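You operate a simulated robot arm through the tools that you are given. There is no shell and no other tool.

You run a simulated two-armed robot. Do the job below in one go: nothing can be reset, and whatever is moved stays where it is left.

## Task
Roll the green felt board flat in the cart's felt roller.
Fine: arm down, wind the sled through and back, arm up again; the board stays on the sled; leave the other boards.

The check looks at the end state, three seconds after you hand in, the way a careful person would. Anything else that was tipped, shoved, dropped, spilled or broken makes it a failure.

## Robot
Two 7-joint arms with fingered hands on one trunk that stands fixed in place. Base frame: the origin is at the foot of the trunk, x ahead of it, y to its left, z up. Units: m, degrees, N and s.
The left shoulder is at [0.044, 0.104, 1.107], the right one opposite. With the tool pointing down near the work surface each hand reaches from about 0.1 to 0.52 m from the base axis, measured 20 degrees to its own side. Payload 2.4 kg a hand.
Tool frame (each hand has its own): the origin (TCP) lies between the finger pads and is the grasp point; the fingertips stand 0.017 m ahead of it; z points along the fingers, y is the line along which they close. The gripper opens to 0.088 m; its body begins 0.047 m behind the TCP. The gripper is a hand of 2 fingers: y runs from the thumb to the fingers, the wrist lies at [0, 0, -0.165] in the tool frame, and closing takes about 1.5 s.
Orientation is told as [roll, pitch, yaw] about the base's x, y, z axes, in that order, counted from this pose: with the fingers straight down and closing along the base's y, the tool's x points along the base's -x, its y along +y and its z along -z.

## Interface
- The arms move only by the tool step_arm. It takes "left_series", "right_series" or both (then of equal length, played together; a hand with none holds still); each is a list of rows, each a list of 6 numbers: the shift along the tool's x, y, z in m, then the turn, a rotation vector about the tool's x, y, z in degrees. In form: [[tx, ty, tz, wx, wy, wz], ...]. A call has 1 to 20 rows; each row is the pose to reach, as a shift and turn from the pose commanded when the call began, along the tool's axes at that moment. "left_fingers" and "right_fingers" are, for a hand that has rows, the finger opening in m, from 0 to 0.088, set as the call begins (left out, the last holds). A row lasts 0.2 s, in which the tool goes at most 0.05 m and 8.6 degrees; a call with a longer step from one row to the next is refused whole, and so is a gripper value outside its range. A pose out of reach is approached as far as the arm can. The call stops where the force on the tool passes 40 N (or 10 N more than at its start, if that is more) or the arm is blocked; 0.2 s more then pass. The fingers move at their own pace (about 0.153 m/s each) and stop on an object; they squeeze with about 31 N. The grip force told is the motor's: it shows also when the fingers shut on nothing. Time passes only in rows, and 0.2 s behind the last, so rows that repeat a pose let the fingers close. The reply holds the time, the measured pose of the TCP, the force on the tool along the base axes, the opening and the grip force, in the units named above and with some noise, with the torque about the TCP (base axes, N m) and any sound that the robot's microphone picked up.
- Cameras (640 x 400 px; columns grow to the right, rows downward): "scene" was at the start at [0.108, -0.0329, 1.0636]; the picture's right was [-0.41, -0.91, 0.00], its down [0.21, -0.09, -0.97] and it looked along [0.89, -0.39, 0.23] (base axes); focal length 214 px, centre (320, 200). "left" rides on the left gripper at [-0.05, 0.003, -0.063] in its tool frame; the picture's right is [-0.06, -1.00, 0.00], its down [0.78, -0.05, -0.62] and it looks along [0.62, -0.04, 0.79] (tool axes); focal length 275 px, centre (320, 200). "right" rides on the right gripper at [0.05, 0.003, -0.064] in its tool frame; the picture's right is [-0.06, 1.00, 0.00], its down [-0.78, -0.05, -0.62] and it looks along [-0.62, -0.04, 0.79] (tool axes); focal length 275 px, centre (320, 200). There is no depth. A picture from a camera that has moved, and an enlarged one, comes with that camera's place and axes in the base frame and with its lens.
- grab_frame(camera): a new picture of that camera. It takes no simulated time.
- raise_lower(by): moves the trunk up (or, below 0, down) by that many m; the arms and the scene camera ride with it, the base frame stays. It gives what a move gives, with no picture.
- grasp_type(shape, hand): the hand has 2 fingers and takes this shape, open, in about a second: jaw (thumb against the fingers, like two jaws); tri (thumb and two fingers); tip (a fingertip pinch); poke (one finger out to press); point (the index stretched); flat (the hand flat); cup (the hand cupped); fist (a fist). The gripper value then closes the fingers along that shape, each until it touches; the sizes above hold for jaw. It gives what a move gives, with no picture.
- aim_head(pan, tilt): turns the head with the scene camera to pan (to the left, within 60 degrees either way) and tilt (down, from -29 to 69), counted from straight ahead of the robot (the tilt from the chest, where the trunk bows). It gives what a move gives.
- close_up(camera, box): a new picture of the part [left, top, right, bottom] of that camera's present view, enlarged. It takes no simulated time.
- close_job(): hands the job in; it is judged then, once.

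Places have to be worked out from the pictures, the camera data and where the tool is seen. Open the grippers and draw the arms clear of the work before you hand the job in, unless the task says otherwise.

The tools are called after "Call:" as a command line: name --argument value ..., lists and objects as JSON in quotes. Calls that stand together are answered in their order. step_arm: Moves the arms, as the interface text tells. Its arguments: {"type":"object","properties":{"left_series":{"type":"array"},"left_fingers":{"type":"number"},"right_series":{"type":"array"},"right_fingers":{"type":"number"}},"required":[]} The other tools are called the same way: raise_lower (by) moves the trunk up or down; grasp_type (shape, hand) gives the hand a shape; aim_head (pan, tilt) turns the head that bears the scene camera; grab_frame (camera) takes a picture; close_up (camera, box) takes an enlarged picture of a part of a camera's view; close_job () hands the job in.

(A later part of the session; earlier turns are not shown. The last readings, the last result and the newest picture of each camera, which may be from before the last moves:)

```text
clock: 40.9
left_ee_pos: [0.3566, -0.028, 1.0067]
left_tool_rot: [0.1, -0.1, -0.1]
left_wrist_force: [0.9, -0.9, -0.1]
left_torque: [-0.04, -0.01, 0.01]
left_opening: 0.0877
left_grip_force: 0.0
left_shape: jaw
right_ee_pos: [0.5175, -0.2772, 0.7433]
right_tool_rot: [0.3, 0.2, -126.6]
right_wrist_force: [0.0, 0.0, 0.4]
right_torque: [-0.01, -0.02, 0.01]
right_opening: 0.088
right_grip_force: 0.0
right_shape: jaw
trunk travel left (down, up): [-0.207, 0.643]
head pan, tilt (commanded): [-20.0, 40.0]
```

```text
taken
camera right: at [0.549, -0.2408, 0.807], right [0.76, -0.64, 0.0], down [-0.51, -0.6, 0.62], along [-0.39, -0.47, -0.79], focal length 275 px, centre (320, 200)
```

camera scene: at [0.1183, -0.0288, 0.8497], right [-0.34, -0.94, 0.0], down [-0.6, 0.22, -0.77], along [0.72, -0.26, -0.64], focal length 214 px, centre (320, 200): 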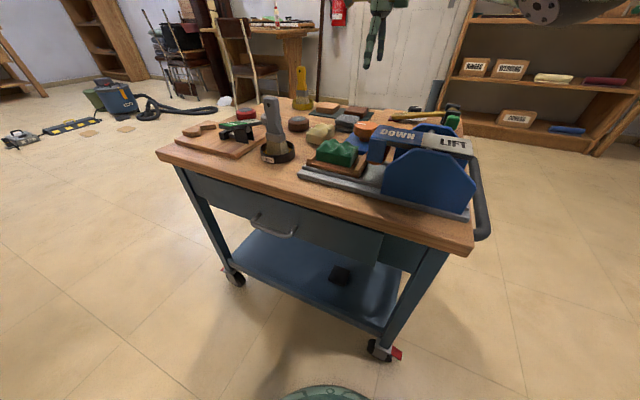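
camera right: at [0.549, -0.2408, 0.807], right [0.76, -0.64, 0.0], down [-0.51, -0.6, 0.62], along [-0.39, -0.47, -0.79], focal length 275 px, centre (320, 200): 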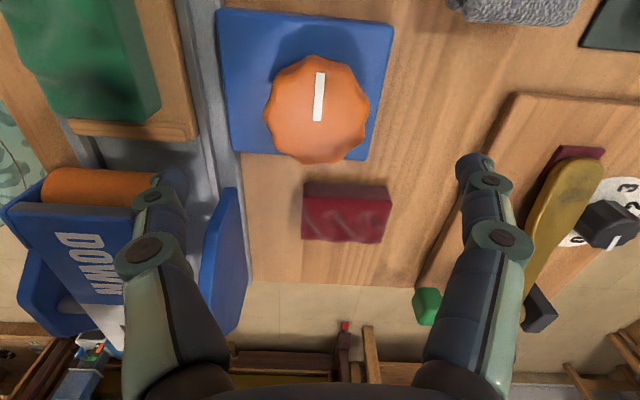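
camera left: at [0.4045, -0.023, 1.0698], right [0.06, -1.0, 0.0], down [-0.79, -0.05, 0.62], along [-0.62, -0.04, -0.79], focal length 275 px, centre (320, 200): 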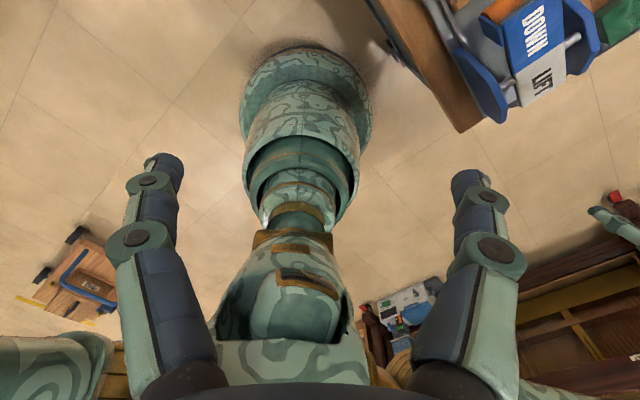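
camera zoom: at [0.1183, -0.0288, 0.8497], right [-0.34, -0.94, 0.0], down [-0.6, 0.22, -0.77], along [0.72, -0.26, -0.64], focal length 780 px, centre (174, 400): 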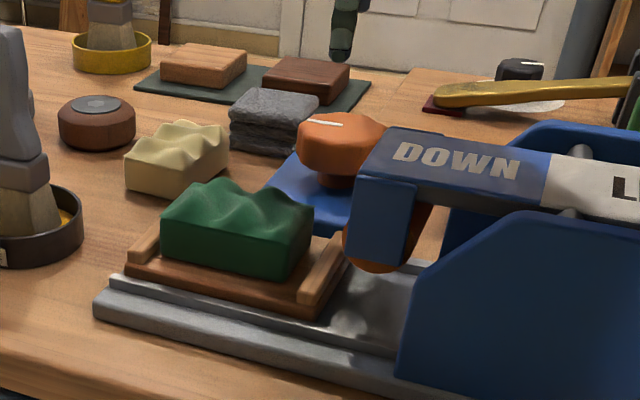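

The knob is unmoved, mark still toward the sled. I rotate the open hand in place above the knob toward positive yaw, first to about 0°.

Call:
step_arm --right_series '[[0, 0, 0, 0, 0, -8.4], [0, 0, 0, 0, 0, -16.8], [0, 0, 0, 0, 0, -25.2], [0, 0, 0, 0, 0, -33.6], [0, 0, 0, 0, 0, -42], [0, 0, 0, 0, 0, -50.4], [0, 0, 0, 0, 0, -58.8], [0, 0, 0, 0, 0, -67.2], [0, 0, 0, 0, 0, -75.6], [0, 0, 0, 0, 0, -84], [0, 0, 0, 0, 0, -92.4], [0, 0, 0, 0, 0, -100.8], [0, 0, 0, 0, 0, -109.2], [0, 0, 0, 0, 0, -117.6], [0, 0, 0, 0, 0, -126], [0, 0, 0, 0, 0, -126]]' --right_fingers 0.088

Call:
step_arm --right_series '[[0, 0, 0, 0, 0, -8.4], [0, 0, 0, 0, 0, -16.8], [0, 0, 0, 0, 0, -25.2], [0, 0, 0, 0, 0, -33.6], [0, 0, 0, 0, 0, -42], [0, 0, 0, 0, 0, -50.4], [0, 0, 0, 0, 0, -58.8], [0, 0, 0, 0, 0, -58.8]]' --right_fingers 0.088

Call:
grab_frame --camera "right"

Call:
grab_frame --camera "scene"

```text
clock: 44.2
left_ee_pos: [0.3562, -0.0271, 1.0056]
left_tool_rot: [0.0, -0.1, 0.0]
left_wrist_force: [-1.1, 0.2, -0.2]
left_torque: [0.03, -0.01, 0.02]
left_opening: 0.0877
left_grip_force: 0.0
left_shape: jaw
right_ee_pos: [0.5183, -0.2788, 0.7422]
right_tool_rot: [0.0, -0.4, -0.5]
right_wrist_force: [-0.2, 0.2, -0.3]
right_torque: [0.0, 0.02, -0.04]
right_opening: 0.0877
right_grip_force: 0.0
right_shape: jaw
trunk travel left (down, up): [-0.207, 0.643]
head pan, tilt (commanded): [-20.0, 40.0]
```

```text
clock: 46.0
left_ee_pos: [0.3561, -0.0258, 1.0062]
left_tool_rot: [0.0, -0.1, 0.1]
left_wrist_force: [-0.7, 0.4, 0.5]
left_torque: [-0.01, 0.02, 0.0]
left_opening: 0.088
left_grip_force: 0.2
left_shape: jaw
right_ee_pos: [0.5164, -0.2779, 0.742]
right_tool_rot: [-0.3, -0.2, 58.3]
right_wrist_force: [0.3, -0.5, 0.4]
right_torque: [0.05, 0.01, 0.03]
right_opening: 0.0881
right_grip_force: 0.0
right_shape: jaw
trunk travel left (down, up): [-0.207, 0.643]
head pan, tilt (commanded): [-20.0, 40.0]
```

```text
taken
camera right: at [0.4876, -0.3187, 0.8054], right [-0.82, 0.58, 0.0], down [0.45, 0.64, 0.62], along [0.36, 0.51, -0.78], focal length 275 px, centre (320, 200)
```

right: 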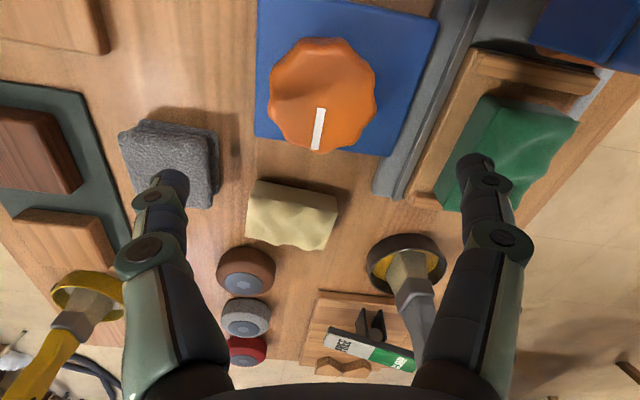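

```text
taken
camera scene: at [0.1183, -0.0288, 0.8497], right [-0.34, -0.94, 0.0], down [-0.6, 0.22, -0.77], along [0.72, -0.26, -0.64], focal length 214 px, centre (320, 200)
```

scene: 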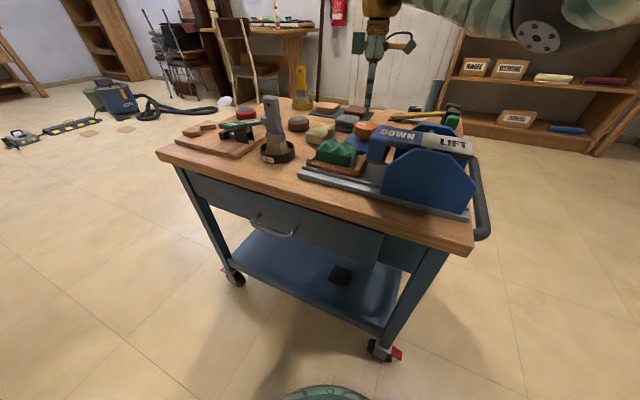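

Yaw +58° is fine. I try further to about +100° for a longer clockwise stroke.

Call:
step_arm --right_series '[[0, 0, 0, 0, 0, -8.4], [0, 0, 0, 0, 0, -16.8], [0, 0, 0, 0, 0, -25.2], [0, 0, 0, 0, 0, -33.6], [0, 0, 0, 0, 0, -42], [0, 0, 0, 0, 0, -42]]' --right_fingers 0.088

Call:
grab_frame --camera "right"

```text
clock: 47.5
left_ee_pos: [0.3559, -0.0278, 1.0058]
left_tool_rot: [0.0, -0.1, 0.0]
left_wrist_force: [0.6, -1.0, -0.3]
left_torque: [-0.01, 0.02, 0.02]
left_opening: 0.0878
left_grip_force: 0.1
left_shape: jaw
right_ee_pos: [0.516, -0.2777, 0.7426]
right_tool_rot: [-0.3, 0.2, 100.2]
right_wrist_force: [0.5, 0.2, 0.0]
right_torque: [0.02, 0.02, 0.01]
right_opening: 0.0877
right_grip_force: 0.1
right_shape: jaw
trunk travel left (down, up): [-0.207, 0.643]
head pan, tilt (commanded): [-20.0, 40.0]
```

```text
taken
camera right: at [0.5213, -0.3281, 0.8055], right [-0.99, -0.12, 0.0], down [-0.09, 0.78, 0.62], along [-0.07, 0.61, -0.79], focal length 275 px, centre (320, 200)
```

right: 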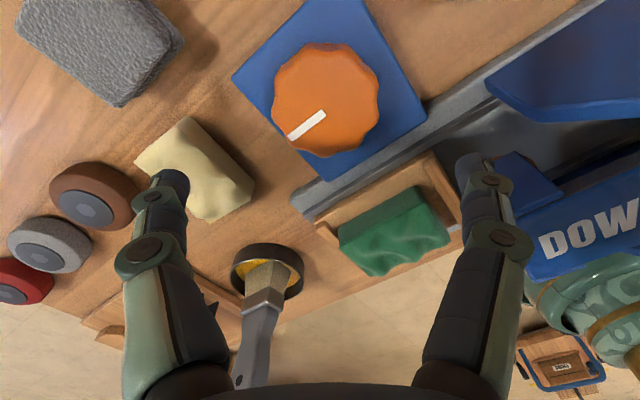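

Yaw +100° reached. Combining views from both sides, the knob centre is about (0.513,-0.282). I shift there, narrow the fingers to 0.074 and descend to z≈0.679.

Call:
step_arm --right_series '[[0.003, 0.003, 0, 0, 0, 0], [0.003, 0.003, 0.02, 0, 0, 0], [0.003, 0.003, 0.04, 0, 0, 0], [0.003, 0.003, 0.055, 0, 0, 0], [0.003, 0.003, 0.0625, 0, 0, 0], [0.003, 0.003, 0.0625, 0, 0, 0]]' --right_fingers 0.074

Call:
grab_frame --camera "right"

Call:
close_up --camera "scene" --box '[330, 100, 400, 170]'

```text
clock: 48.9
left_ee_pos: [0.3557, -0.0268, 1.0057]
left_tool_rot: [0.0, -0.1, 0.0]
left_wrist_force: [0.4, -0.5, 0.2]
left_torque: [-0.02, 0.03, 0.0]
left_opening: 0.088
left_grip_force: 0.0
left_shape: jaw
right_ee_pos: [0.5126, -0.281, 0.6793]
right_tool_rot: [-0.2, 0.1, 100.1]
right_wrist_force: [-0.5, -0.1, 0.5]
right_torque: [0.0, 0.0, 0.02]
right_opening: 0.074
right_grip_force: 0.1
right_shape: jaw
trunk travel left (down, up): [-0.207, 0.643]
head pan, tilt (commanded): [-20.0, 40.0]
```

```text
taken
camera right: at [0.5192, -0.332, 0.744], right [-0.99, -0.11, -0.01], down [-0.09, 0.78, 0.62], along [-0.07, 0.61, -0.79], focal length 275 px, centre (320, 200)
```

right: 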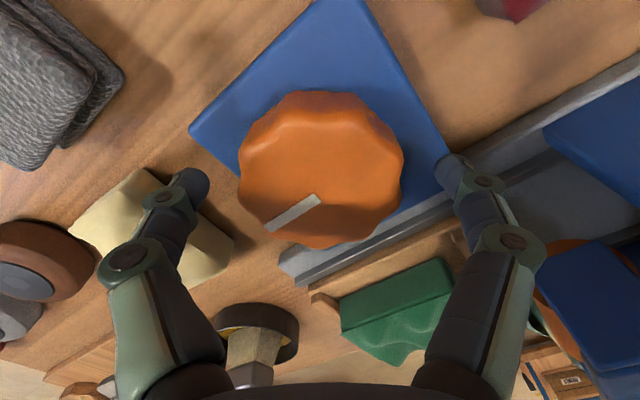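

```text
5.71 times, centred on (365, 135) of scene
camera zoom: at [0.1183, -0.0288, 0.8497], right [-0.34, -0.94, 0.0], down [-0.6, 0.22, -0.77], along [0.72, -0.26, -0.64], focal length 1226 px, centre (63, 571)
```

zoom: 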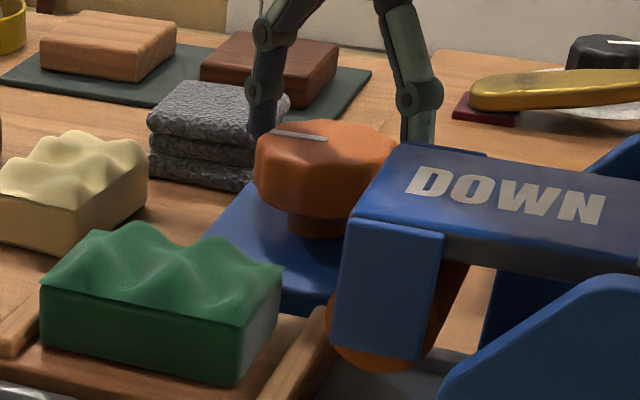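

The knob's centre projects right at the TCP. I close the fingers on it.

Call:
step_arm --right_series '[[0, 0, 0, 0, 0, 0], [0, 0, 0, 0, 0, 0], [0, 0, 0, 0, 0, 0], [0, 0, 0, 0, 0, 0], [0, 0, 0, 0, 0, 0], [0, 0, 0, 0, 0, 0]]' --right_fingers 0.03

Call:
step_arm --right_series '[[0, 0, 0, 0, 0, 4], [0, 0, 0, 0, 0, 8], [0, 0, 0, 0, 0, 12], [0, 0, 0, 0, 0, 16], [0, 0, 0, 0, 0, 20], [0, 0, 0, 0, 0, 20]]'

Call:
grab_frame --camera "right"

Call:
close_up --camera "scene" --box '[290, 90, 430, 200]'

```text
clock: 50.2
left_ee_pos: [0.3559, -0.0274, 1.0061]
left_tool_rot: [0.0, -0.1, -0.1]
left_wrist_force: [0.7, -0.4, -0.1]
left_torque: [-0.02, 0.03, 0.01]
left_opening: 0.0879
left_grip_force: 0.0
left_shape: jaw
right_ee_pos: [0.5143, -0.2818, 0.6791]
right_tool_rot: [-0.3, 0.1, 100.1]
right_wrist_force: [0.5, -4.8, 1.9]
right_torque: [-0.05, -0.01, -0.04]
right_opening: 0.0426
right_grip_force: 31.4
right_shape: jaw
trunk travel left (down, up): [-0.207, 0.643]
head pan, tilt (commanded): [-20.0, 40.0]
```

```text
clock: 51.6
left_ee_pos: [0.3564, -0.027, 1.0056]
left_tool_rot: [0.1, -0.2, 0.0]
left_wrist_force: [-0.2, -0.7, 0.2]
left_torque: [-0.04, 0.02, 0.01]
left_opening: 0.088
left_grip_force: 0.0
left_shape: jaw
right_ee_pos: [0.5142, -0.2823, 0.6794]
right_tool_rot: [-0.4, 0.1, 80.1]
right_wrist_force: [-0.7, -7.7, 4.5]
right_torque: [-0.04, -0.04, 0.0]
right_opening: 0.0426
right_grip_force: 30.5
right_shape: jaw
trunk travel left (down, up): [-0.207, 0.643]
head pan, tilt (commanded): [-20.0, 40.0]
```

```text
taken
camera right: at [0.5019, -0.3312, 0.7432], right [-0.97, 0.23, -0.01], down [0.18, 0.76, 0.62], along [0.15, 0.6, -0.78], focal length 275 px, centre (320, 200)
```

right: 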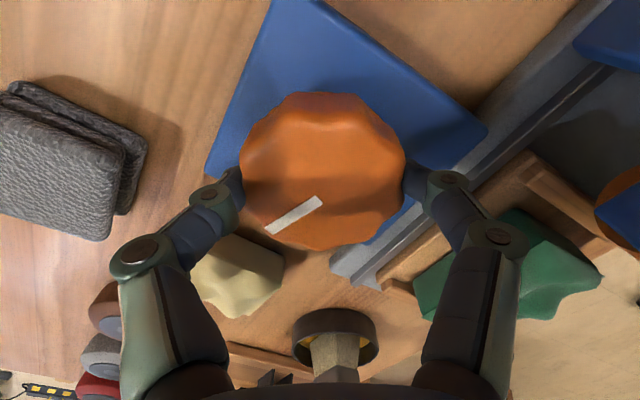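

```text
3.64 times, centred on (360, 145) of scene
camera zoom: at [0.118, -0.0292, 0.8497], right [-0.34, -0.94, 0.0], down [-0.6, 0.22, -0.77], along [0.72, -0.26, -0.64], focal length 780 px, centre (174, 400)
```

zoom: 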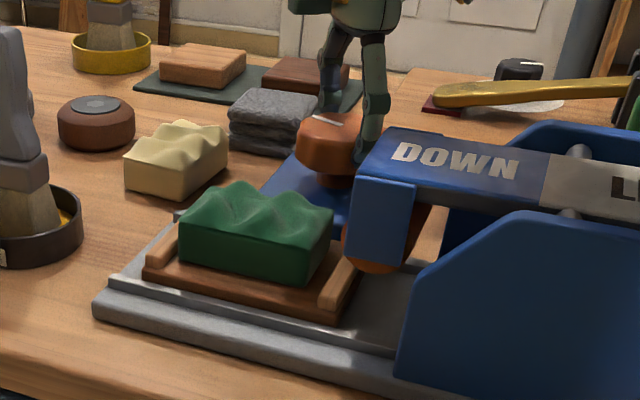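

Clockwise works: the knob turns with the hand and the sled has moved ≈1 cm toward the roller per 20°. I continue clockwise by 40°.

Call:
step_arm --right_series '[[0, 0, 0, 0, 0, 5], [0, 0, 0, 0, 0, 10], [0, 0, 0, 0, 0, 15], [0, 0, 0, 0, 0, 20], [0, 0, 0, 0, 0, 25], [0, 0, 0, 0, 0, 30], [0, 0, 0, 0, 0, 35], [0, 0, 0, 0, 0, 40], [0, 0, 0, 0, 0, 40]]'

Call:
grab_frame --camera "right"

Call:
close_up --camera "scene" --box '[290, 90, 490, 220]'

```text
clock: 53.6
left_ee_pos: [0.3553, -0.0273, 1.0061]
left_tool_rot: [0.0, 0.0, 0.0]
left_wrist_force: [0.6, -1.2, 0.7]
left_torque: [0.0, -0.01, 0.03]
left_opening: 0.088
left_grip_force: 0.0
left_shape: jaw
right_ee_pos: [0.514, -0.2821, 0.6798]
right_tool_rot: [-0.2, -0.3, 40.1]
right_wrist_force: [-10.2, -9.2, 5.1]
right_torque: [-0.08, 0.07, 0.03]
right_opening: 0.0427
right_grip_force: 30.4
right_shape: jaw
trunk travel left (down, up): [-0.207, 0.643]
head pan, tilt (commanded): [-20.0, 40.0]
```

```text
taken
camera right: at [0.4731, -0.3122, 0.7427], right [-0.6, 0.8, 0.0], down [0.63, 0.47, 0.62], along [0.5, 0.37, -0.78], focal length 275 px, centre (320, 200)
```

right: 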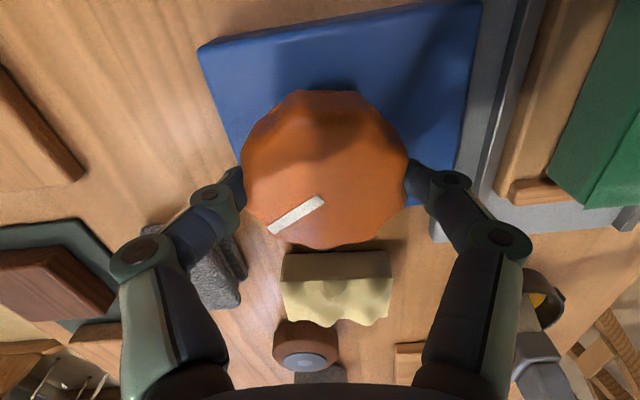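

```text
3.08 times, centred on (390, 155) of scene
camera zoom: at [0.1174, -0.0292, 0.8498], right [-0.34, -0.94, 0.0], down [-0.6, 0.22, -0.77], along [0.72, -0.26, -0.64], focal length 660 px, centre (105, 338)
```

zoom: 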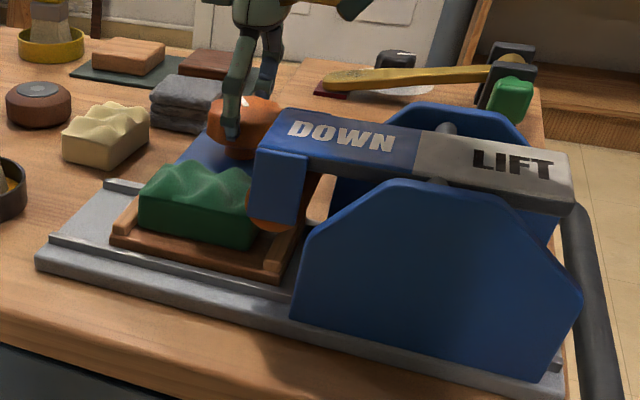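

The board is about to enter under the roller; side force is −10/−9 N from slight off-centring. I relax the pose by ~2.4 mm along the force and continue 40° clockwise.

Call:
step_arm --right_series '[[0.0024, 0, -0.001, 0, 0, 0], [0.0024, 0, -0.001, 0, 0, 5], [0.0024, 0, -0.001, 0, 0, 10], [0.0024, 0, -0.001, 0, 0, 15], [0.0024, 0, -0.001, 0, 0, 20], [0.0024, 0, -0.001, 0, 0, 25], [0.0024, 0, -0.001, 0, 0, 30], [0.0024, 0, -0.001, 0, 0, 35], [0.0024, 0, -0.001, 0, 0, 40], [0.0024, 0, -0.001, 0, 0, 40]]'

Call:
grab_frame --camera "right"

Call:
close_up --camera "scene" --box '[290, 90, 490, 220]'

```text
clock: 55.9
left_ee_pos: [0.3548, -0.0281, 1.0052]
left_tool_rot: [0.0, -0.1, 0.0]
left_wrist_force: [-0.3, 0.5, -0.5]
left_torque: [-0.02, 0.03, 0.01]
left_opening: 0.0881
left_grip_force: 0.0
left_shape: jaw
right_ee_pos: [0.513, -0.2823, 0.6818]
right_tool_rot: [0.0, -0.3, 0.1]
right_wrist_force: [-11.9, 5.6, -4.0]
right_torque: [0.03, 0.1, 0.05]
right_opening: 0.0427
right_grip_force: 31.4
right_shape: jaw
trunk travel left (down, up): [-0.207, 0.643]
head pan, tilt (commanded): [-20.0, 40.0]
```

```text
taken
camera right: at [0.4624, -0.2803, 0.7437], right [0.06, 1.0, 0.0], down [0.78, -0.05, 0.62], along [0.62, -0.04, -0.78], focal length 275 px, centre (320, 200)
```

right: 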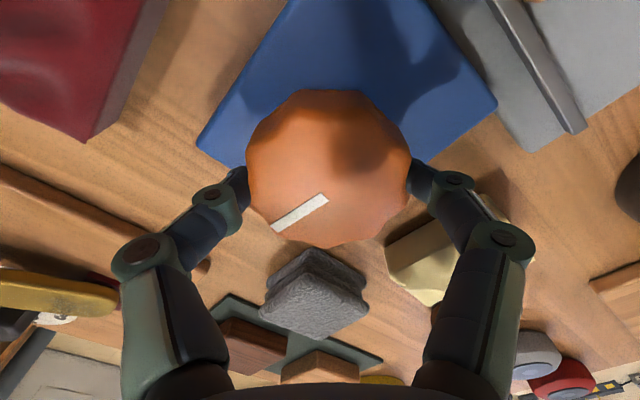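

```text
3.08 times, centred on (390, 155) of scene
camera zoom: at [0.1178, -0.0286, 0.8497], right [-0.34, -0.94, 0.0], down [-0.6, 0.22, -0.77], along [0.72, -0.26, -0.64], focal length 660 px, centre (105, 338)
```

zoom: 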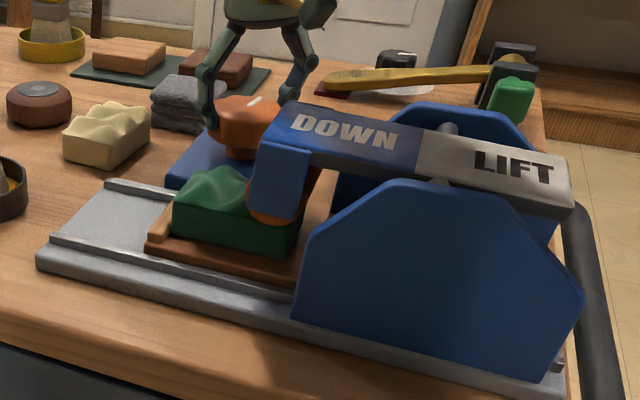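

The sled is feeding under the roller and the mark still turns with the hand. I zoom in to check whether the arm is staying down while the board passes.

Call:
close_up --camera "scene" --box '[330, 110, 420, 190]'

Call:
close_up --camera "scene" --box '[360, 110, 480, 190]'

```text
5.00 times, centred on (375, 150) of scene
camera zoom: at [0.1178, -0.0286, 0.8497], right [-0.34, -0.94, 0.0], down [-0.6, 0.22, -0.77], along [0.72, -0.26, -0.64], focal length 1072 px, centre (45, 450)
```

zoom: 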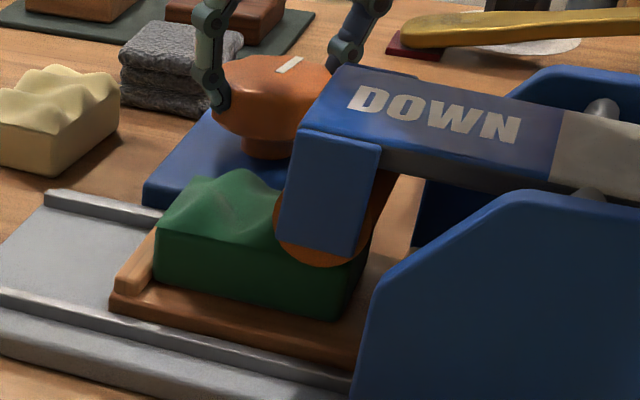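

```text
5.00 times, centred on (420, 150) of scene
camera zoom: at [0.1178, -0.0286, 0.8497], right [-0.34, -0.94, 0.0], down [-0.6, 0.22, -0.77], along [0.72, -0.26, -0.64], focal length 1072 px, centre (-180, 450)
```

zoom: 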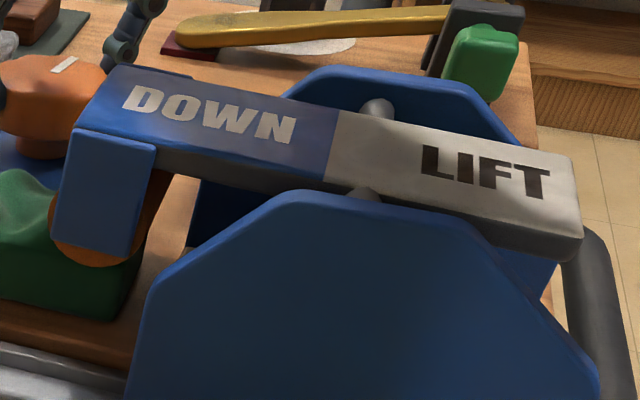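

The roller presses on the board, which looks lower where it has passed. I relax the offset along the measured force and continue 40° clockwise.

Call:
step_arm --right_series '[[0.0022, 0.0011, 0.0006, 0, 0, 0], [0.0022, 0.0011, 0.0006, 0, 0, 5], [0.0022, 0.0011, 0.0006, 0, 0, 10], [0.0022, 0.0011, 0.0006, 0, 0, 15], [0.0022, 0.0011, 0.0006, 0, 0, 20], [0.0022, 0.0011, 0.0006, 0, 0, 25], [0.0022, 0.0011, 0.0006, 0, 0, 30], [0.0022, 0.0011, 0.0006, 0, 0, 35], [0.0022, 0.0011, 0.0006, 0, 0, 40], [0.0022, 0.0011, 0.0006, 0, 0, 40]]'

Call:
grab_frame --camera "right"

Call:
close_up --camera "scene" --box '[290, 90, 490, 220]'

```text
clock: 58.0
left_ee_pos: [0.3554, -0.0272, 1.0049]
left_tool_rot: [0.0, 0.0, 0.0]
left_wrist_force: [-0.2, 0.5, 0.4]
left_torque: [0.01, 0.01, -0.01]
left_opening: 0.088
left_grip_force: 0.0
left_shape: jaw
right_ee_pos: [0.5117, -0.2825, 0.6807]
right_tool_rot: [0.3, -0.2, -39.7]
right_wrist_force: [-0.8, 6.6, -1.3]
right_torque: [0.05, 0.03, 0.07]
right_opening: 0.0425
right_grip_force: 31.2
right_shape: jaw
trunk travel left (down, up): [-0.207, 0.643]
head pan, tilt (commanded): [-20.0, 40.0]
```

```text
taken
camera right: at [0.474, -0.2474, 0.7434], right [0.69, 0.73, 0.0], down [0.57, -0.54, 0.62], along [0.45, -0.42, -0.78], focal length 275 px, centre (320, 200)
```

right: 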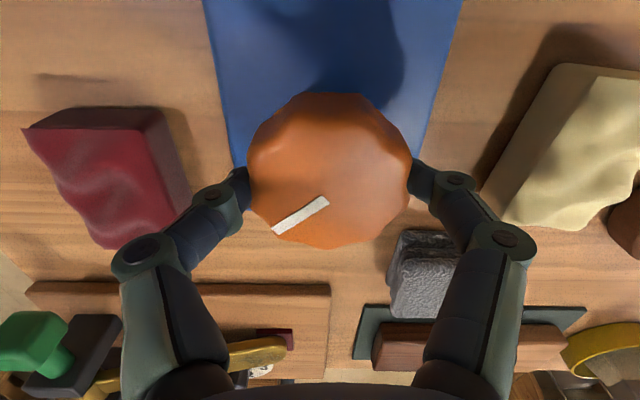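

```text
3.08 times, centred on (390, 155) of scene
camera zoom: at [0.1183, -0.0284, 0.8497], right [-0.34, -0.94, 0.0], down [-0.6, 0.22, -0.77], along [0.72, -0.26, -0.64], focal length 660 px, centre (105, 338)
```

zoom: 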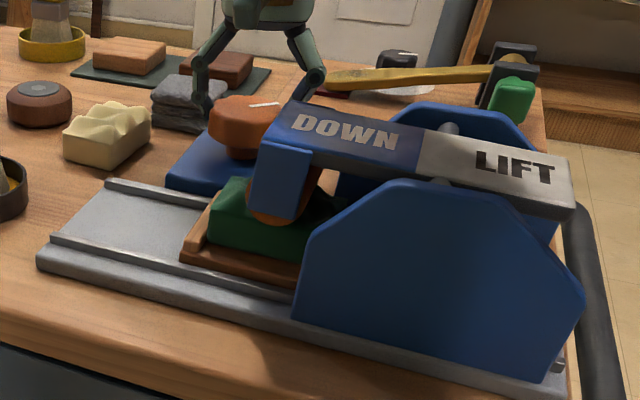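

Mid-board now, with low force (6.6 N) and no slip. I continue another 40° clockwise with a small relaxation.

Call:
step_arm --right_series '[[0.001, 0.0009, 0, 0, 0, 0], [0.001, 0.0009, 0, 0, 0, 5], [0.001, 0.0009, 0, 0, 0, 10], [0.001, 0.0009, 0, 0, 0, 15], [0.001, 0.0009, 0, 0, 0, 20], [0.001, 0.0009, 0, 0, 0, 25], [0.001, 0.0009, 0, 0, 0, 30], [0.001, 0.0009, 0, 0, 0, 35], [0.001, 0.0009, 0, 0, 0, 40], [0.001, 0.0009, 0, 0, 0, 40]]'

Call:
grab_frame --camera "right"

Call:
close_up --camera "scene" --box '[290, 90, 490, 220]'

```text
clock: 60.2
left_ee_pos: [0.3563, -0.025, 1.0058]
left_tool_rot: [0.0, -0.1, 0.0]
left_wrist_force: [-0.4, 0.1, 0.6]
left_torque: [-0.04, -0.01, -0.01]
left_opening: 0.0877
left_grip_force: 0.0
left_shape: jaw
right_ee_pos: [0.5116, -0.2789, 0.6804]
right_tool_rot: [0.3, -0.1, -79.8]
right_wrist_force: [3.5, 7.9, 1.1]
right_torque: [0.13, -0.02, 0.1]
right_opening: 0.0425
right_grip_force: 31.0
right_shape: jaw
trunk travel left (down, up): [-0.207, 0.643]
head pan, tilt (commanded): [-20.0, 40.0]
```

```text
taken
camera right: at [0.5044, -0.2302, 0.7432], right [0.99, 0.11, 0.01], down [0.09, -0.78, 0.62], along [0.08, -0.61, -0.78], focal length 275 px, centre (320, 200)
```

right: 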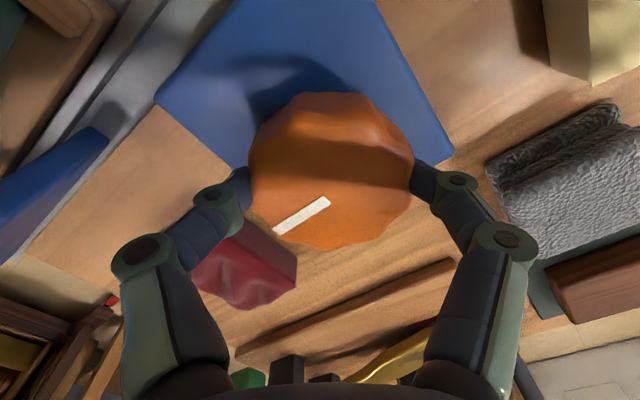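

```text
3.08 times, centred on (390, 155) of scene
camera zoom: at [0.1184, -0.0282, 0.8497], right [-0.34, -0.94, 0.0], down [-0.6, 0.22, -0.77], along [0.72, -0.26, -0.64], focal length 660 px, centre (105, 338)
```

zoom: 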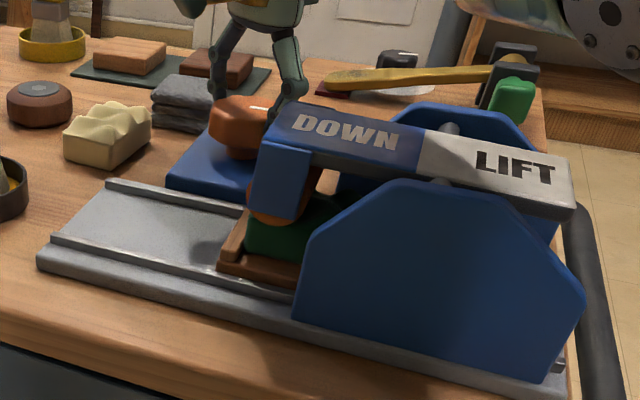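

The roller nears the +u end of the board after 180° of winding. I continue 40° more clockwise.

Call:
step_arm --right_series '[[0.0015, 0.001, 0, 0, 0, 0], [0.0015, 0.001, 0, 0, 0, 5], [0.0015, 0.001, 0, 0, 0, 10], [0.0015, 0.001, 0, 0, 0, 15], [0.0015, 0.001, 0, 0, 0, 20], [0.0015, 0.001, 0, 0, 0, 25], [0.0015, 0.001, 0, 0, 0, 30], [0.0015, 0.001, 0, 0, 0, 35], [0.0015, 0.001, 0, 0, 0, 40], [0.0015, 0.001, 0, 0, 0, 40]]'

Call:
grab_frame --camera "right"

Call:
close_up --camera "scene" --box '[290, 90, 490, 220]'

```text
clock: 62.5
left_ee_pos: [0.3557, -0.0265, 1.0052]
left_tool_rot: [0.0, -0.1, 0.1]
left_wrist_force: [0.0, -0.4, -0.3]
left_torque: [0.02, 0.02, -0.01]
left_opening: 0.0878
left_grip_force: 0.0
left_shape: jaw
right_ee_pos: [0.5128, -0.2785, 0.6807]
right_tool_rot: [0.3, 0.2, -119.8]
right_wrist_force: [8.9, 6.6, 1.2]
right_torque: [0.06, -0.05, 0.94]
right_opening: 0.0424
right_grip_force: 30.7
right_shape: jaw
trunk travel left (down, up): [-0.207, 0.643]
head pan, tilt (commanded): [-20.0, 40.0]
```

```text
taken
camera right: at [0.5391, -0.2361, 0.744], right [0.84, -0.55, 0.01], down [-0.44, -0.66, 0.62], along [-0.33, -0.52, -0.79], focal length 275 px, centre (320, 200)
```

right: 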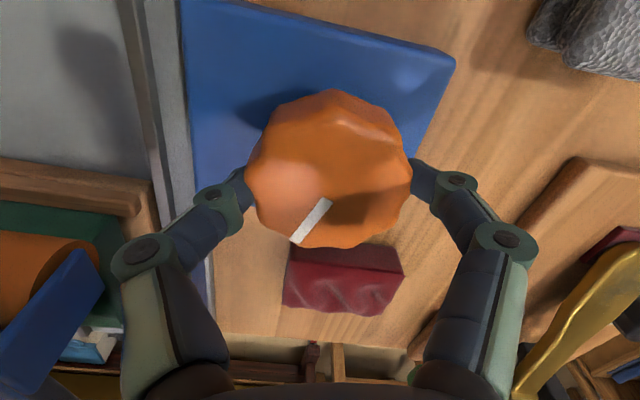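

```text
3.08 times, centred on (390, 155) of scene
camera zoom: at [0.1188, -0.0282, 0.8497], right [-0.34, -0.94, 0.0], down [-0.6, 0.22, -0.77], along [0.72, -0.26, -0.64], focal length 660 px, centre (105, 338)
```

zoom: 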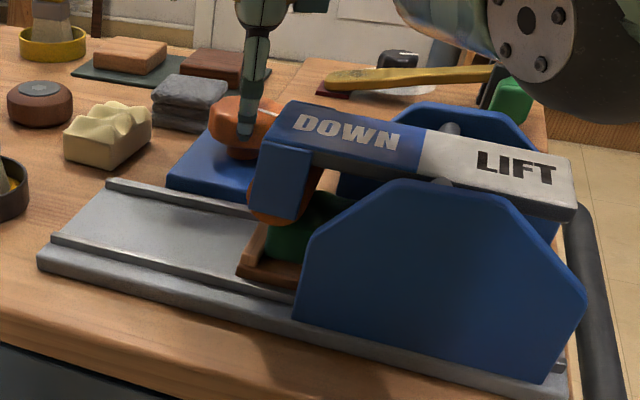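

Torque rose to +0.94 N·m and the mark slipped ~17° in the hand, so the sled reached its end stop or met resistance. I look closely at where the roller is relative to the board.

Call:
close_up --camera "scene" --box '[350, 120, 430, 190]'

Call:
close_up --camera "right" --box '[0, 130, 200, 370]'

Call:
close_up --camera "scene" --box '[300, 120, 490, 220]'

```text
5.71 times, centred on (390, 155) of scene
camera zoom: at [0.1188, -0.0282, 0.8497], right [-0.34, -0.94, 0.0], down [-0.6, 0.22, -0.77], along [0.72, -0.26, -0.64], focal length 1226 px, centre (-80, 457)
```

zoom: 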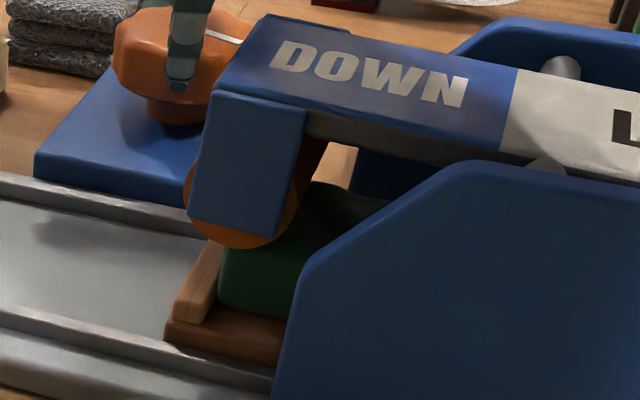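

```text
1.67 times, centred on (100, 250) of right
camera zoom: at [0.5391, -0.2361, 0.744], right [0.84, -0.55, 0.01], down [-0.44, -0.66, 0.62], along [-0.33, -0.52, -0.79], focal length 459 px, centre (687, 117)
```

zoom: 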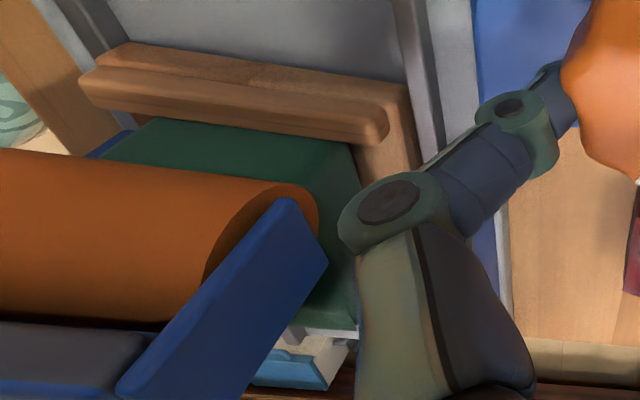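

```text
3.37 times, centred on (395, 170) of scene
camera zoom: at [0.1188, -0.0282, 0.8497], right [-0.34, -0.94, 0.0], down [-0.6, 0.22, -0.77], along [0.72, -0.26, -0.64], focal length 722 px, centre (67, 301)
```

zoom: 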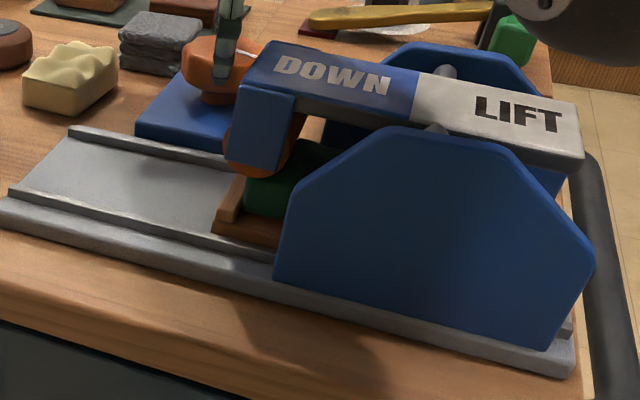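

I need a view from above on the board and roller. The left hand, parked high at (0.356,-0.027,1.005), can look there if I yaw it +90° in place; I do this while the right hand holds still.

Call:
step_arm --left_series '[[0, 0, 0, 0, 0, -8.2], [0, 0, 0, 0, 0, -16.4], [0, 0, 0, 0, 0, -24.6], [0, 0, 0, 0, 0, -32.8], [0, 0, 0, 0, 0, -41], [0, 0, 0, 0, 0, -49.2], [0, 0, 0, 0, 0, -57.4], [0, 0, 0, 0, 0, -65.6], [0, 0, 0, 0, 0, -73.8], [0, 0, 0, 0, 0, -82], [0, 0, 0, 0, 0, -90], [0, 0, 0, 0, 0, -90]]'

Call:
grab_frame --camera "left"

```text
clock: 65.0
left_ee_pos: [0.357, -0.0269, 1.0048]
left_tool_rot: [-0.1, 0.1, 90.1]
left_wrist_force: [0.4, -0.3, -0.7]
left_torque: [-0.02, -0.04, 0.0]
left_opening: 0.0879
left_grip_force: 0.2
left_shape: jaw
right_ee_pos: [0.5117, -0.2778, 0.6807]
right_tool_rot: [0.4, 0.0, -119.8]
right_wrist_force: [10.4, 12.8, 4.2]
right_torque: [0.16, -0.14, 1.03]
right_opening: 0.0429
right_grip_force: 30.8
right_shape: jaw
trunk travel left (down, up): [-0.207, 0.643]
head pan, tilt (commanded): [-20.0, 40.0]
```

```text
taken
camera left: at [0.3525, 0.0248, 1.0688], right [1.0, 0.06, 0.0], down [0.05, -0.78, 0.62], along [0.04, -0.62, -0.79], focal length 275 px, centre (320, 200)
```

left: 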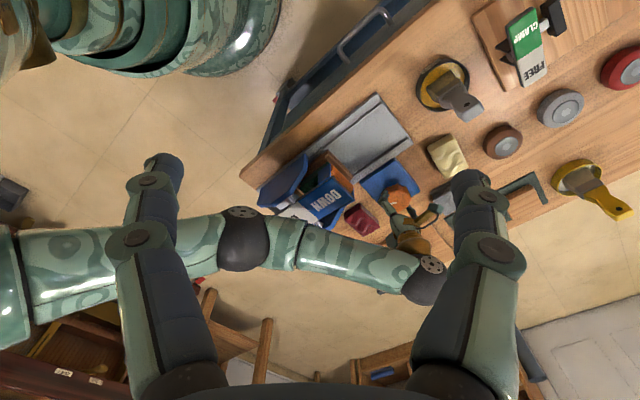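

The left camera has the roller in view. I zoom in on it.

Call:
close_up --camera "left" --box '[250, 90, 430, 240]'

Call:
close_up --camera "left" --box '[280, 130, 370, 230]'

```text
2.67 times, centred on (340, 165) of left
camera zoom: at [0.3525, 0.0248, 1.0688], right [1.0, 0.06, 0.0], down [0.05, -0.78, 0.62], along [0.04, -0.62, -0.79], focal length 734 px, centre (267, 293)
```

zoom: 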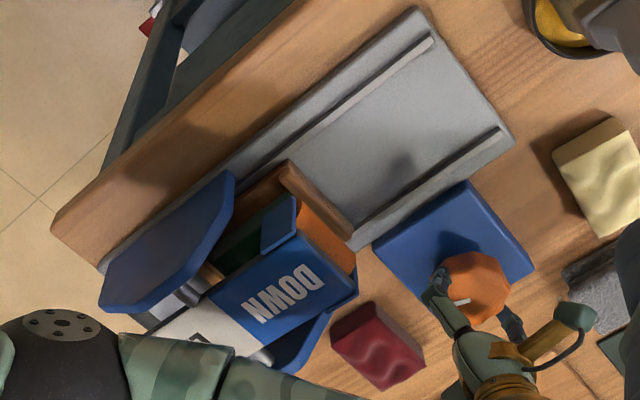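

```text
4.00 times, centred on (325, 180) of left
camera zoom: at [0.3525, 0.0248, 1.0688], right [1.0, 0.06, 0.0], down [0.05, -0.78, 0.62], along [0.04, -0.62, -0.79], focal length 1101 px, centre (300, 280)
```

zoom: 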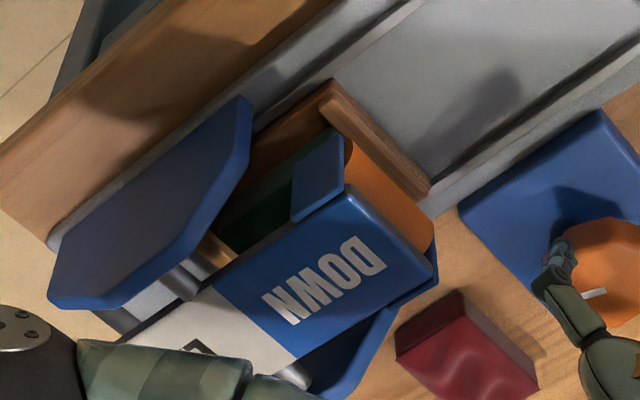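

From above, the roller sits right beside the sled's +u bar, so it has crossed the whole board and the sled is at its end stop. I now relax the side force and wind back counter-clockwise, first 40°.

Call:
step_arm --right_series '[[0.003, 0.0005, -0.0005, 0, 0, 0], [0.003, 0.0005, -0.0005, 0, 0, -5], [0.003, 0.0005, -0.0005, 0, 0, -10], [0.003, 0.0005, -0.0005, 0, 0, -15], [0.003, 0.0005, -0.0005, 0, 0, -20], [0.003, 0.0005, -0.0005, 0, 0, -25], [0.003, 0.0005, -0.0005, 0, 0, -30], [0.003, 0.0005, -0.0005, 0, 0, -35], [0.003, 0.0005, -0.0005, 0, 0, -40], [0.003, 0.0005, -0.0005, 0, 0, -40]]'

Call:
grab_frame --camera "right"

Call:
close_up --camera "scene" --box '[290, 90, 490, 220]'

Call:
close_up --camera "left" --box '[250, 90, 430, 240]'

```text
clock: 67.2
left_ee_pos: [0.3569, -0.0278, 1.0046]
left_tool_rot: [0.0, -0.1, 90.2]
left_wrist_force: [-0.2, -0.4, 0.0]
left_torque: [-0.04, -0.04, -0.02]
left_opening: 0.0881
left_grip_force: 0.1
left_shape: jaw
right_ee_pos: [0.5128, -0.2774, 0.6798]
right_tool_rot: [0.3, 0.0, -79.9]
right_wrist_force: [-2.5, -9.8, 0.0]
right_torque: [-0.12, 0.07, -0.07]
right_opening: 0.0425
right_grip_force: 31.3
right_shape: jaw
trunk travel left (down, up): [-0.207, 0.643]
head pan, tilt (commanded): [-20.0, 40.0]
```

```text
taken
camera right: at [0.5064, -0.2282, 0.7437], right [0.99, 0.12, 0.01], down [0.09, -0.78, 0.62], along [0.08, -0.61, -0.79], focal length 275 px, centre (320, 200)
```

right: 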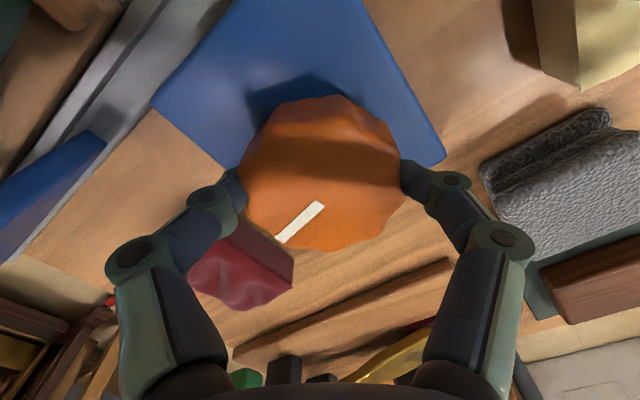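

```text
3.08 times, centred on (390, 155) of scene
camera zoom: at [0.1182, -0.0294, 0.8497], right [-0.34, -0.94, 0.0], down [-0.6, 0.22, -0.77], along [0.72, -0.26, -0.64], focal length 660 px, centre (105, 338)
```

zoom: 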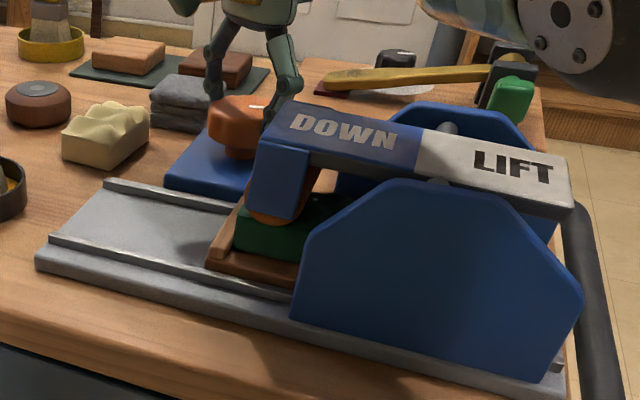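

```text
2.67 times, centred on (340, 165) of left
camera zoom: at [0.3518, 0.0228, 1.0691], right [1.0, 0.06, 0.0], down [0.05, -0.78, 0.62], along [0.04, -0.62, -0.79], focal length 734 px, centre (267, 293)
```

zoom: 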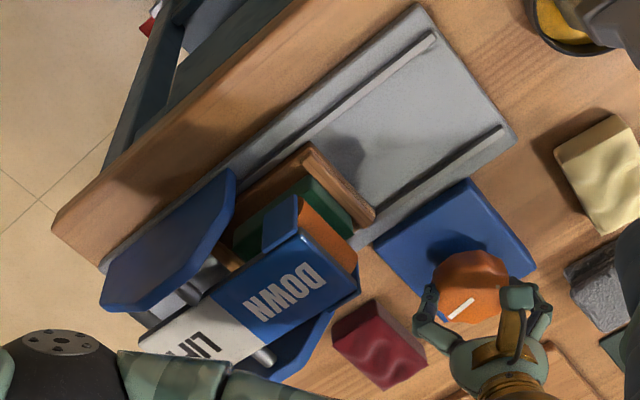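

The sled is winding back with the hand (no slip). I relax the small side force and continue counter-clockwise 40°.

Call:
step_arm --right_series '[[-0.0018, -0.0008, 0, 0, 0, 0], [-0.0018, -0.0008, 0, 0, 0, -5], [-0.0018, -0.0008, 0, 0, 0, -10], [-0.0018, -0.0008, 0, 0, 0, -15], [-0.0018, -0.0008, 0, 0, 0, -20], [-0.0018, -0.0008, 0, 0, 0, -25], [-0.0018, -0.0008, 0, 0, 0, -30], [-0.0018, -0.0008, 0, 0, 0, -35], [-0.0018, -0.0008, 0, 0, 0, -40], [-0.0018, -0.0008, 0, 0, 0, -40]]'

Call:
grab_frame --camera "right"

Call:
close_up --camera "scene" --box '[290, 90, 490, 220]'

Call:
close_up --camera "left" --box '[250, 90, 430, 240]'

```text
clock: 69.5
left_ee_pos: [0.3561, -0.0269, 1.005]
left_tool_rot: [-0.1, -0.1, 90.0]
left_wrist_force: [-0.6, 0.1, 0.1]
left_torque: [0.02, 0.01, 0.01]
left_opening: 0.0879
left_grip_force: 0.1
left_shape: jaw
right_ee_pos: [0.513, -0.2782, 0.6802]
right_tool_rot: [0.2, -0.2, -39.7]
right_wrist_force: [-2.2, -4.1, 0.2]
right_torque: [-0.06, 0.05, -0.03]
right_opening: 0.0419
right_grip_force: 31.1
right_shape: jaw
trunk travel left (down, up): [-0.207, 0.643]
head pan, tilt (commanded): [-20.0, 40.0]
```

```text
taken
camera right: at [0.4756, -0.2446, 0.7435], right [0.69, 0.73, 0.0], down [0.57, -0.54, 0.62], along [0.45, -0.42, -0.78], focal length 275 px, centre (320, 200)
```

right: 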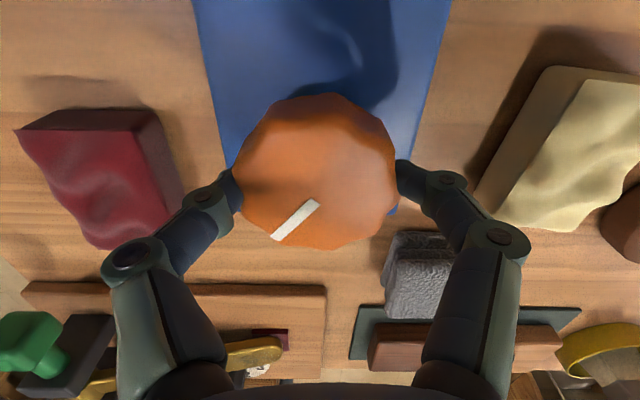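

```text
3.08 times, centred on (390, 155) of scene
camera zoom: at [0.1181, -0.029, 0.8497], right [-0.34, -0.94, 0.0], down [-0.6, 0.22, -0.77], along [0.72, -0.26, -0.64], focal length 660 px, centre (105, 338)
```

zoom: 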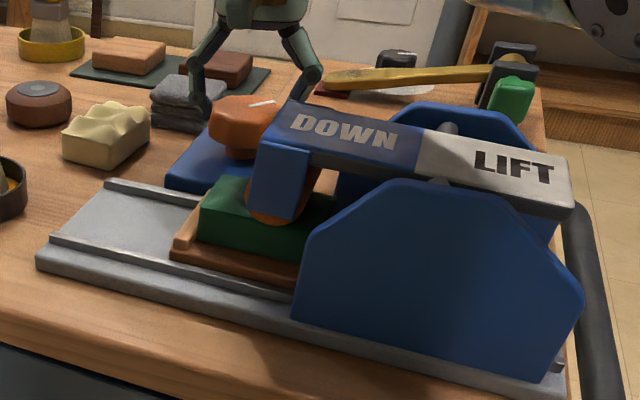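

```text
2.67 times, centred on (340, 165) of left
camera zoom: at [0.3518, 0.0233, 1.0691], right [1.0, 0.06, 0.0], down [0.05, -0.78, 0.62], along [0.04, -0.62, -0.79], focal length 734 px, centre (267, 293)
```

zoom: 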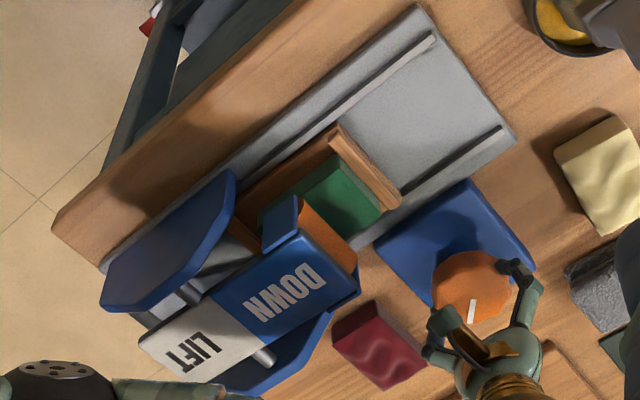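

The part that has returned from under the roller looks flat now. I continue winding back 40°.

Call:
step_arm --right_series '[[-0.0003, -0.0008, 0, 0, 0, 0], [-0.0003, -0.0008, 0, 0, 0, -5], [-0.0003, -0.0008, 0, 0, 0, -10], [-0.0003, -0.0008, 0, 0, 0, -15], [-0.0003, -0.0008, 0, 0, 0, -20], [-0.0003, -0.0008, 0, 0, 0, -25], [-0.0003, -0.0008, 0, 0, 0, -30], [-0.0003, -0.0008, 0, 0, 0, -35], [-0.0003, -0.0008, 0, 0, 0, -40], [-0.0003, -0.0008, 0, 0, 0, -40]]'

Call:
grab_frame --camera "right"

Call:
close_up --camera "scene" --box '[290, 90, 490, 220]'

Call:
close_up --camera "left" --box '[250, 90, 430, 240]'

```text
clock: 71.7
left_ee_pos: [0.3564, -0.0277, 1.0053]
left_tool_rot: [0.0, 0.0, 90.0]
left_wrist_force: [0.1, -0.2, -1.1]
left_torque: [-0.02, 0.0, -0.03]
left_opening: 0.0878
left_grip_force: 0.0
left_shape: jaw
right_ee_pos: [0.5111, -0.2802, 0.68]
right_tool_rot: [0.0, -0.3, 0.2]
right_wrist_force: [-3.2, -4.5, -0.1]
right_torque: [-0.07, 0.05, -0.02]
right_opening: 0.0421
right_grip_force: 30.4
right_shape: jaw
trunk travel left (down, up): [-0.207, 0.643]
head pan, tilt (commanded): [-20.0, 40.0]
```

```text
taken
camera right: at [0.4615, -0.277, 0.7434], right [0.06, 1.0, 0.0], down [0.78, -0.05, 0.62], along [0.62, -0.04, -0.78], focal length 275 px, centre (320, 200)
```

right: 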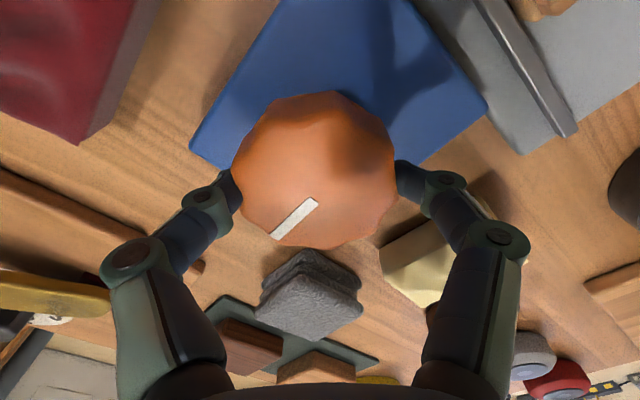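

```text
3.08 times, centred on (390, 155) of scene
camera zoom: at [0.118, -0.0291, 0.8497], right [-0.34, -0.94, 0.0], down [-0.6, 0.22, -0.77], along [0.72, -0.26, -0.64], focal length 660 px, centre (105, 338)
```

zoom: 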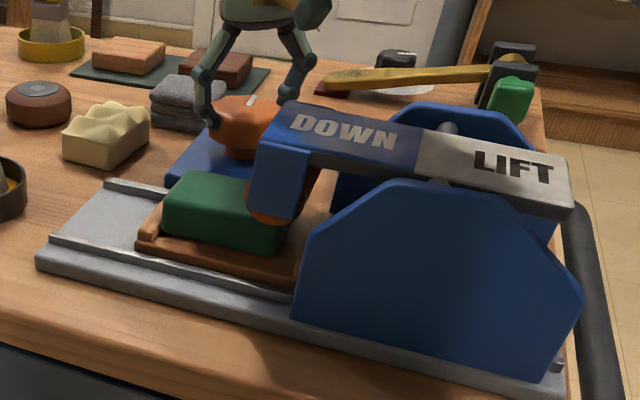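

```text
2.67 times, centred on (340, 165) of left
camera zoom: at [0.3517, 0.0232, 1.0691], right [1.0, 0.06, 0.0], down [0.05, -0.78, 0.62], along [0.04, -0.62, -0.79], focal length 734 px, centre (267, 293)
```

zoom: 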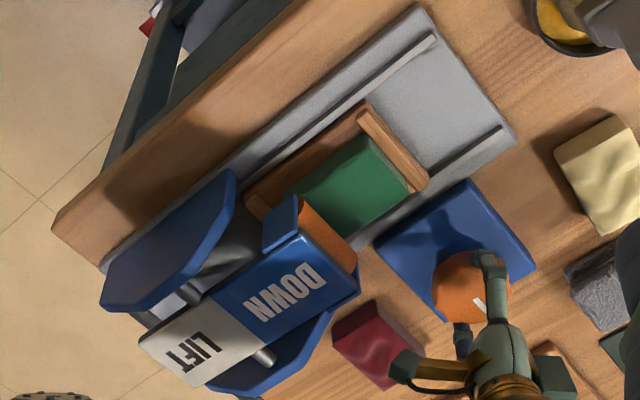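

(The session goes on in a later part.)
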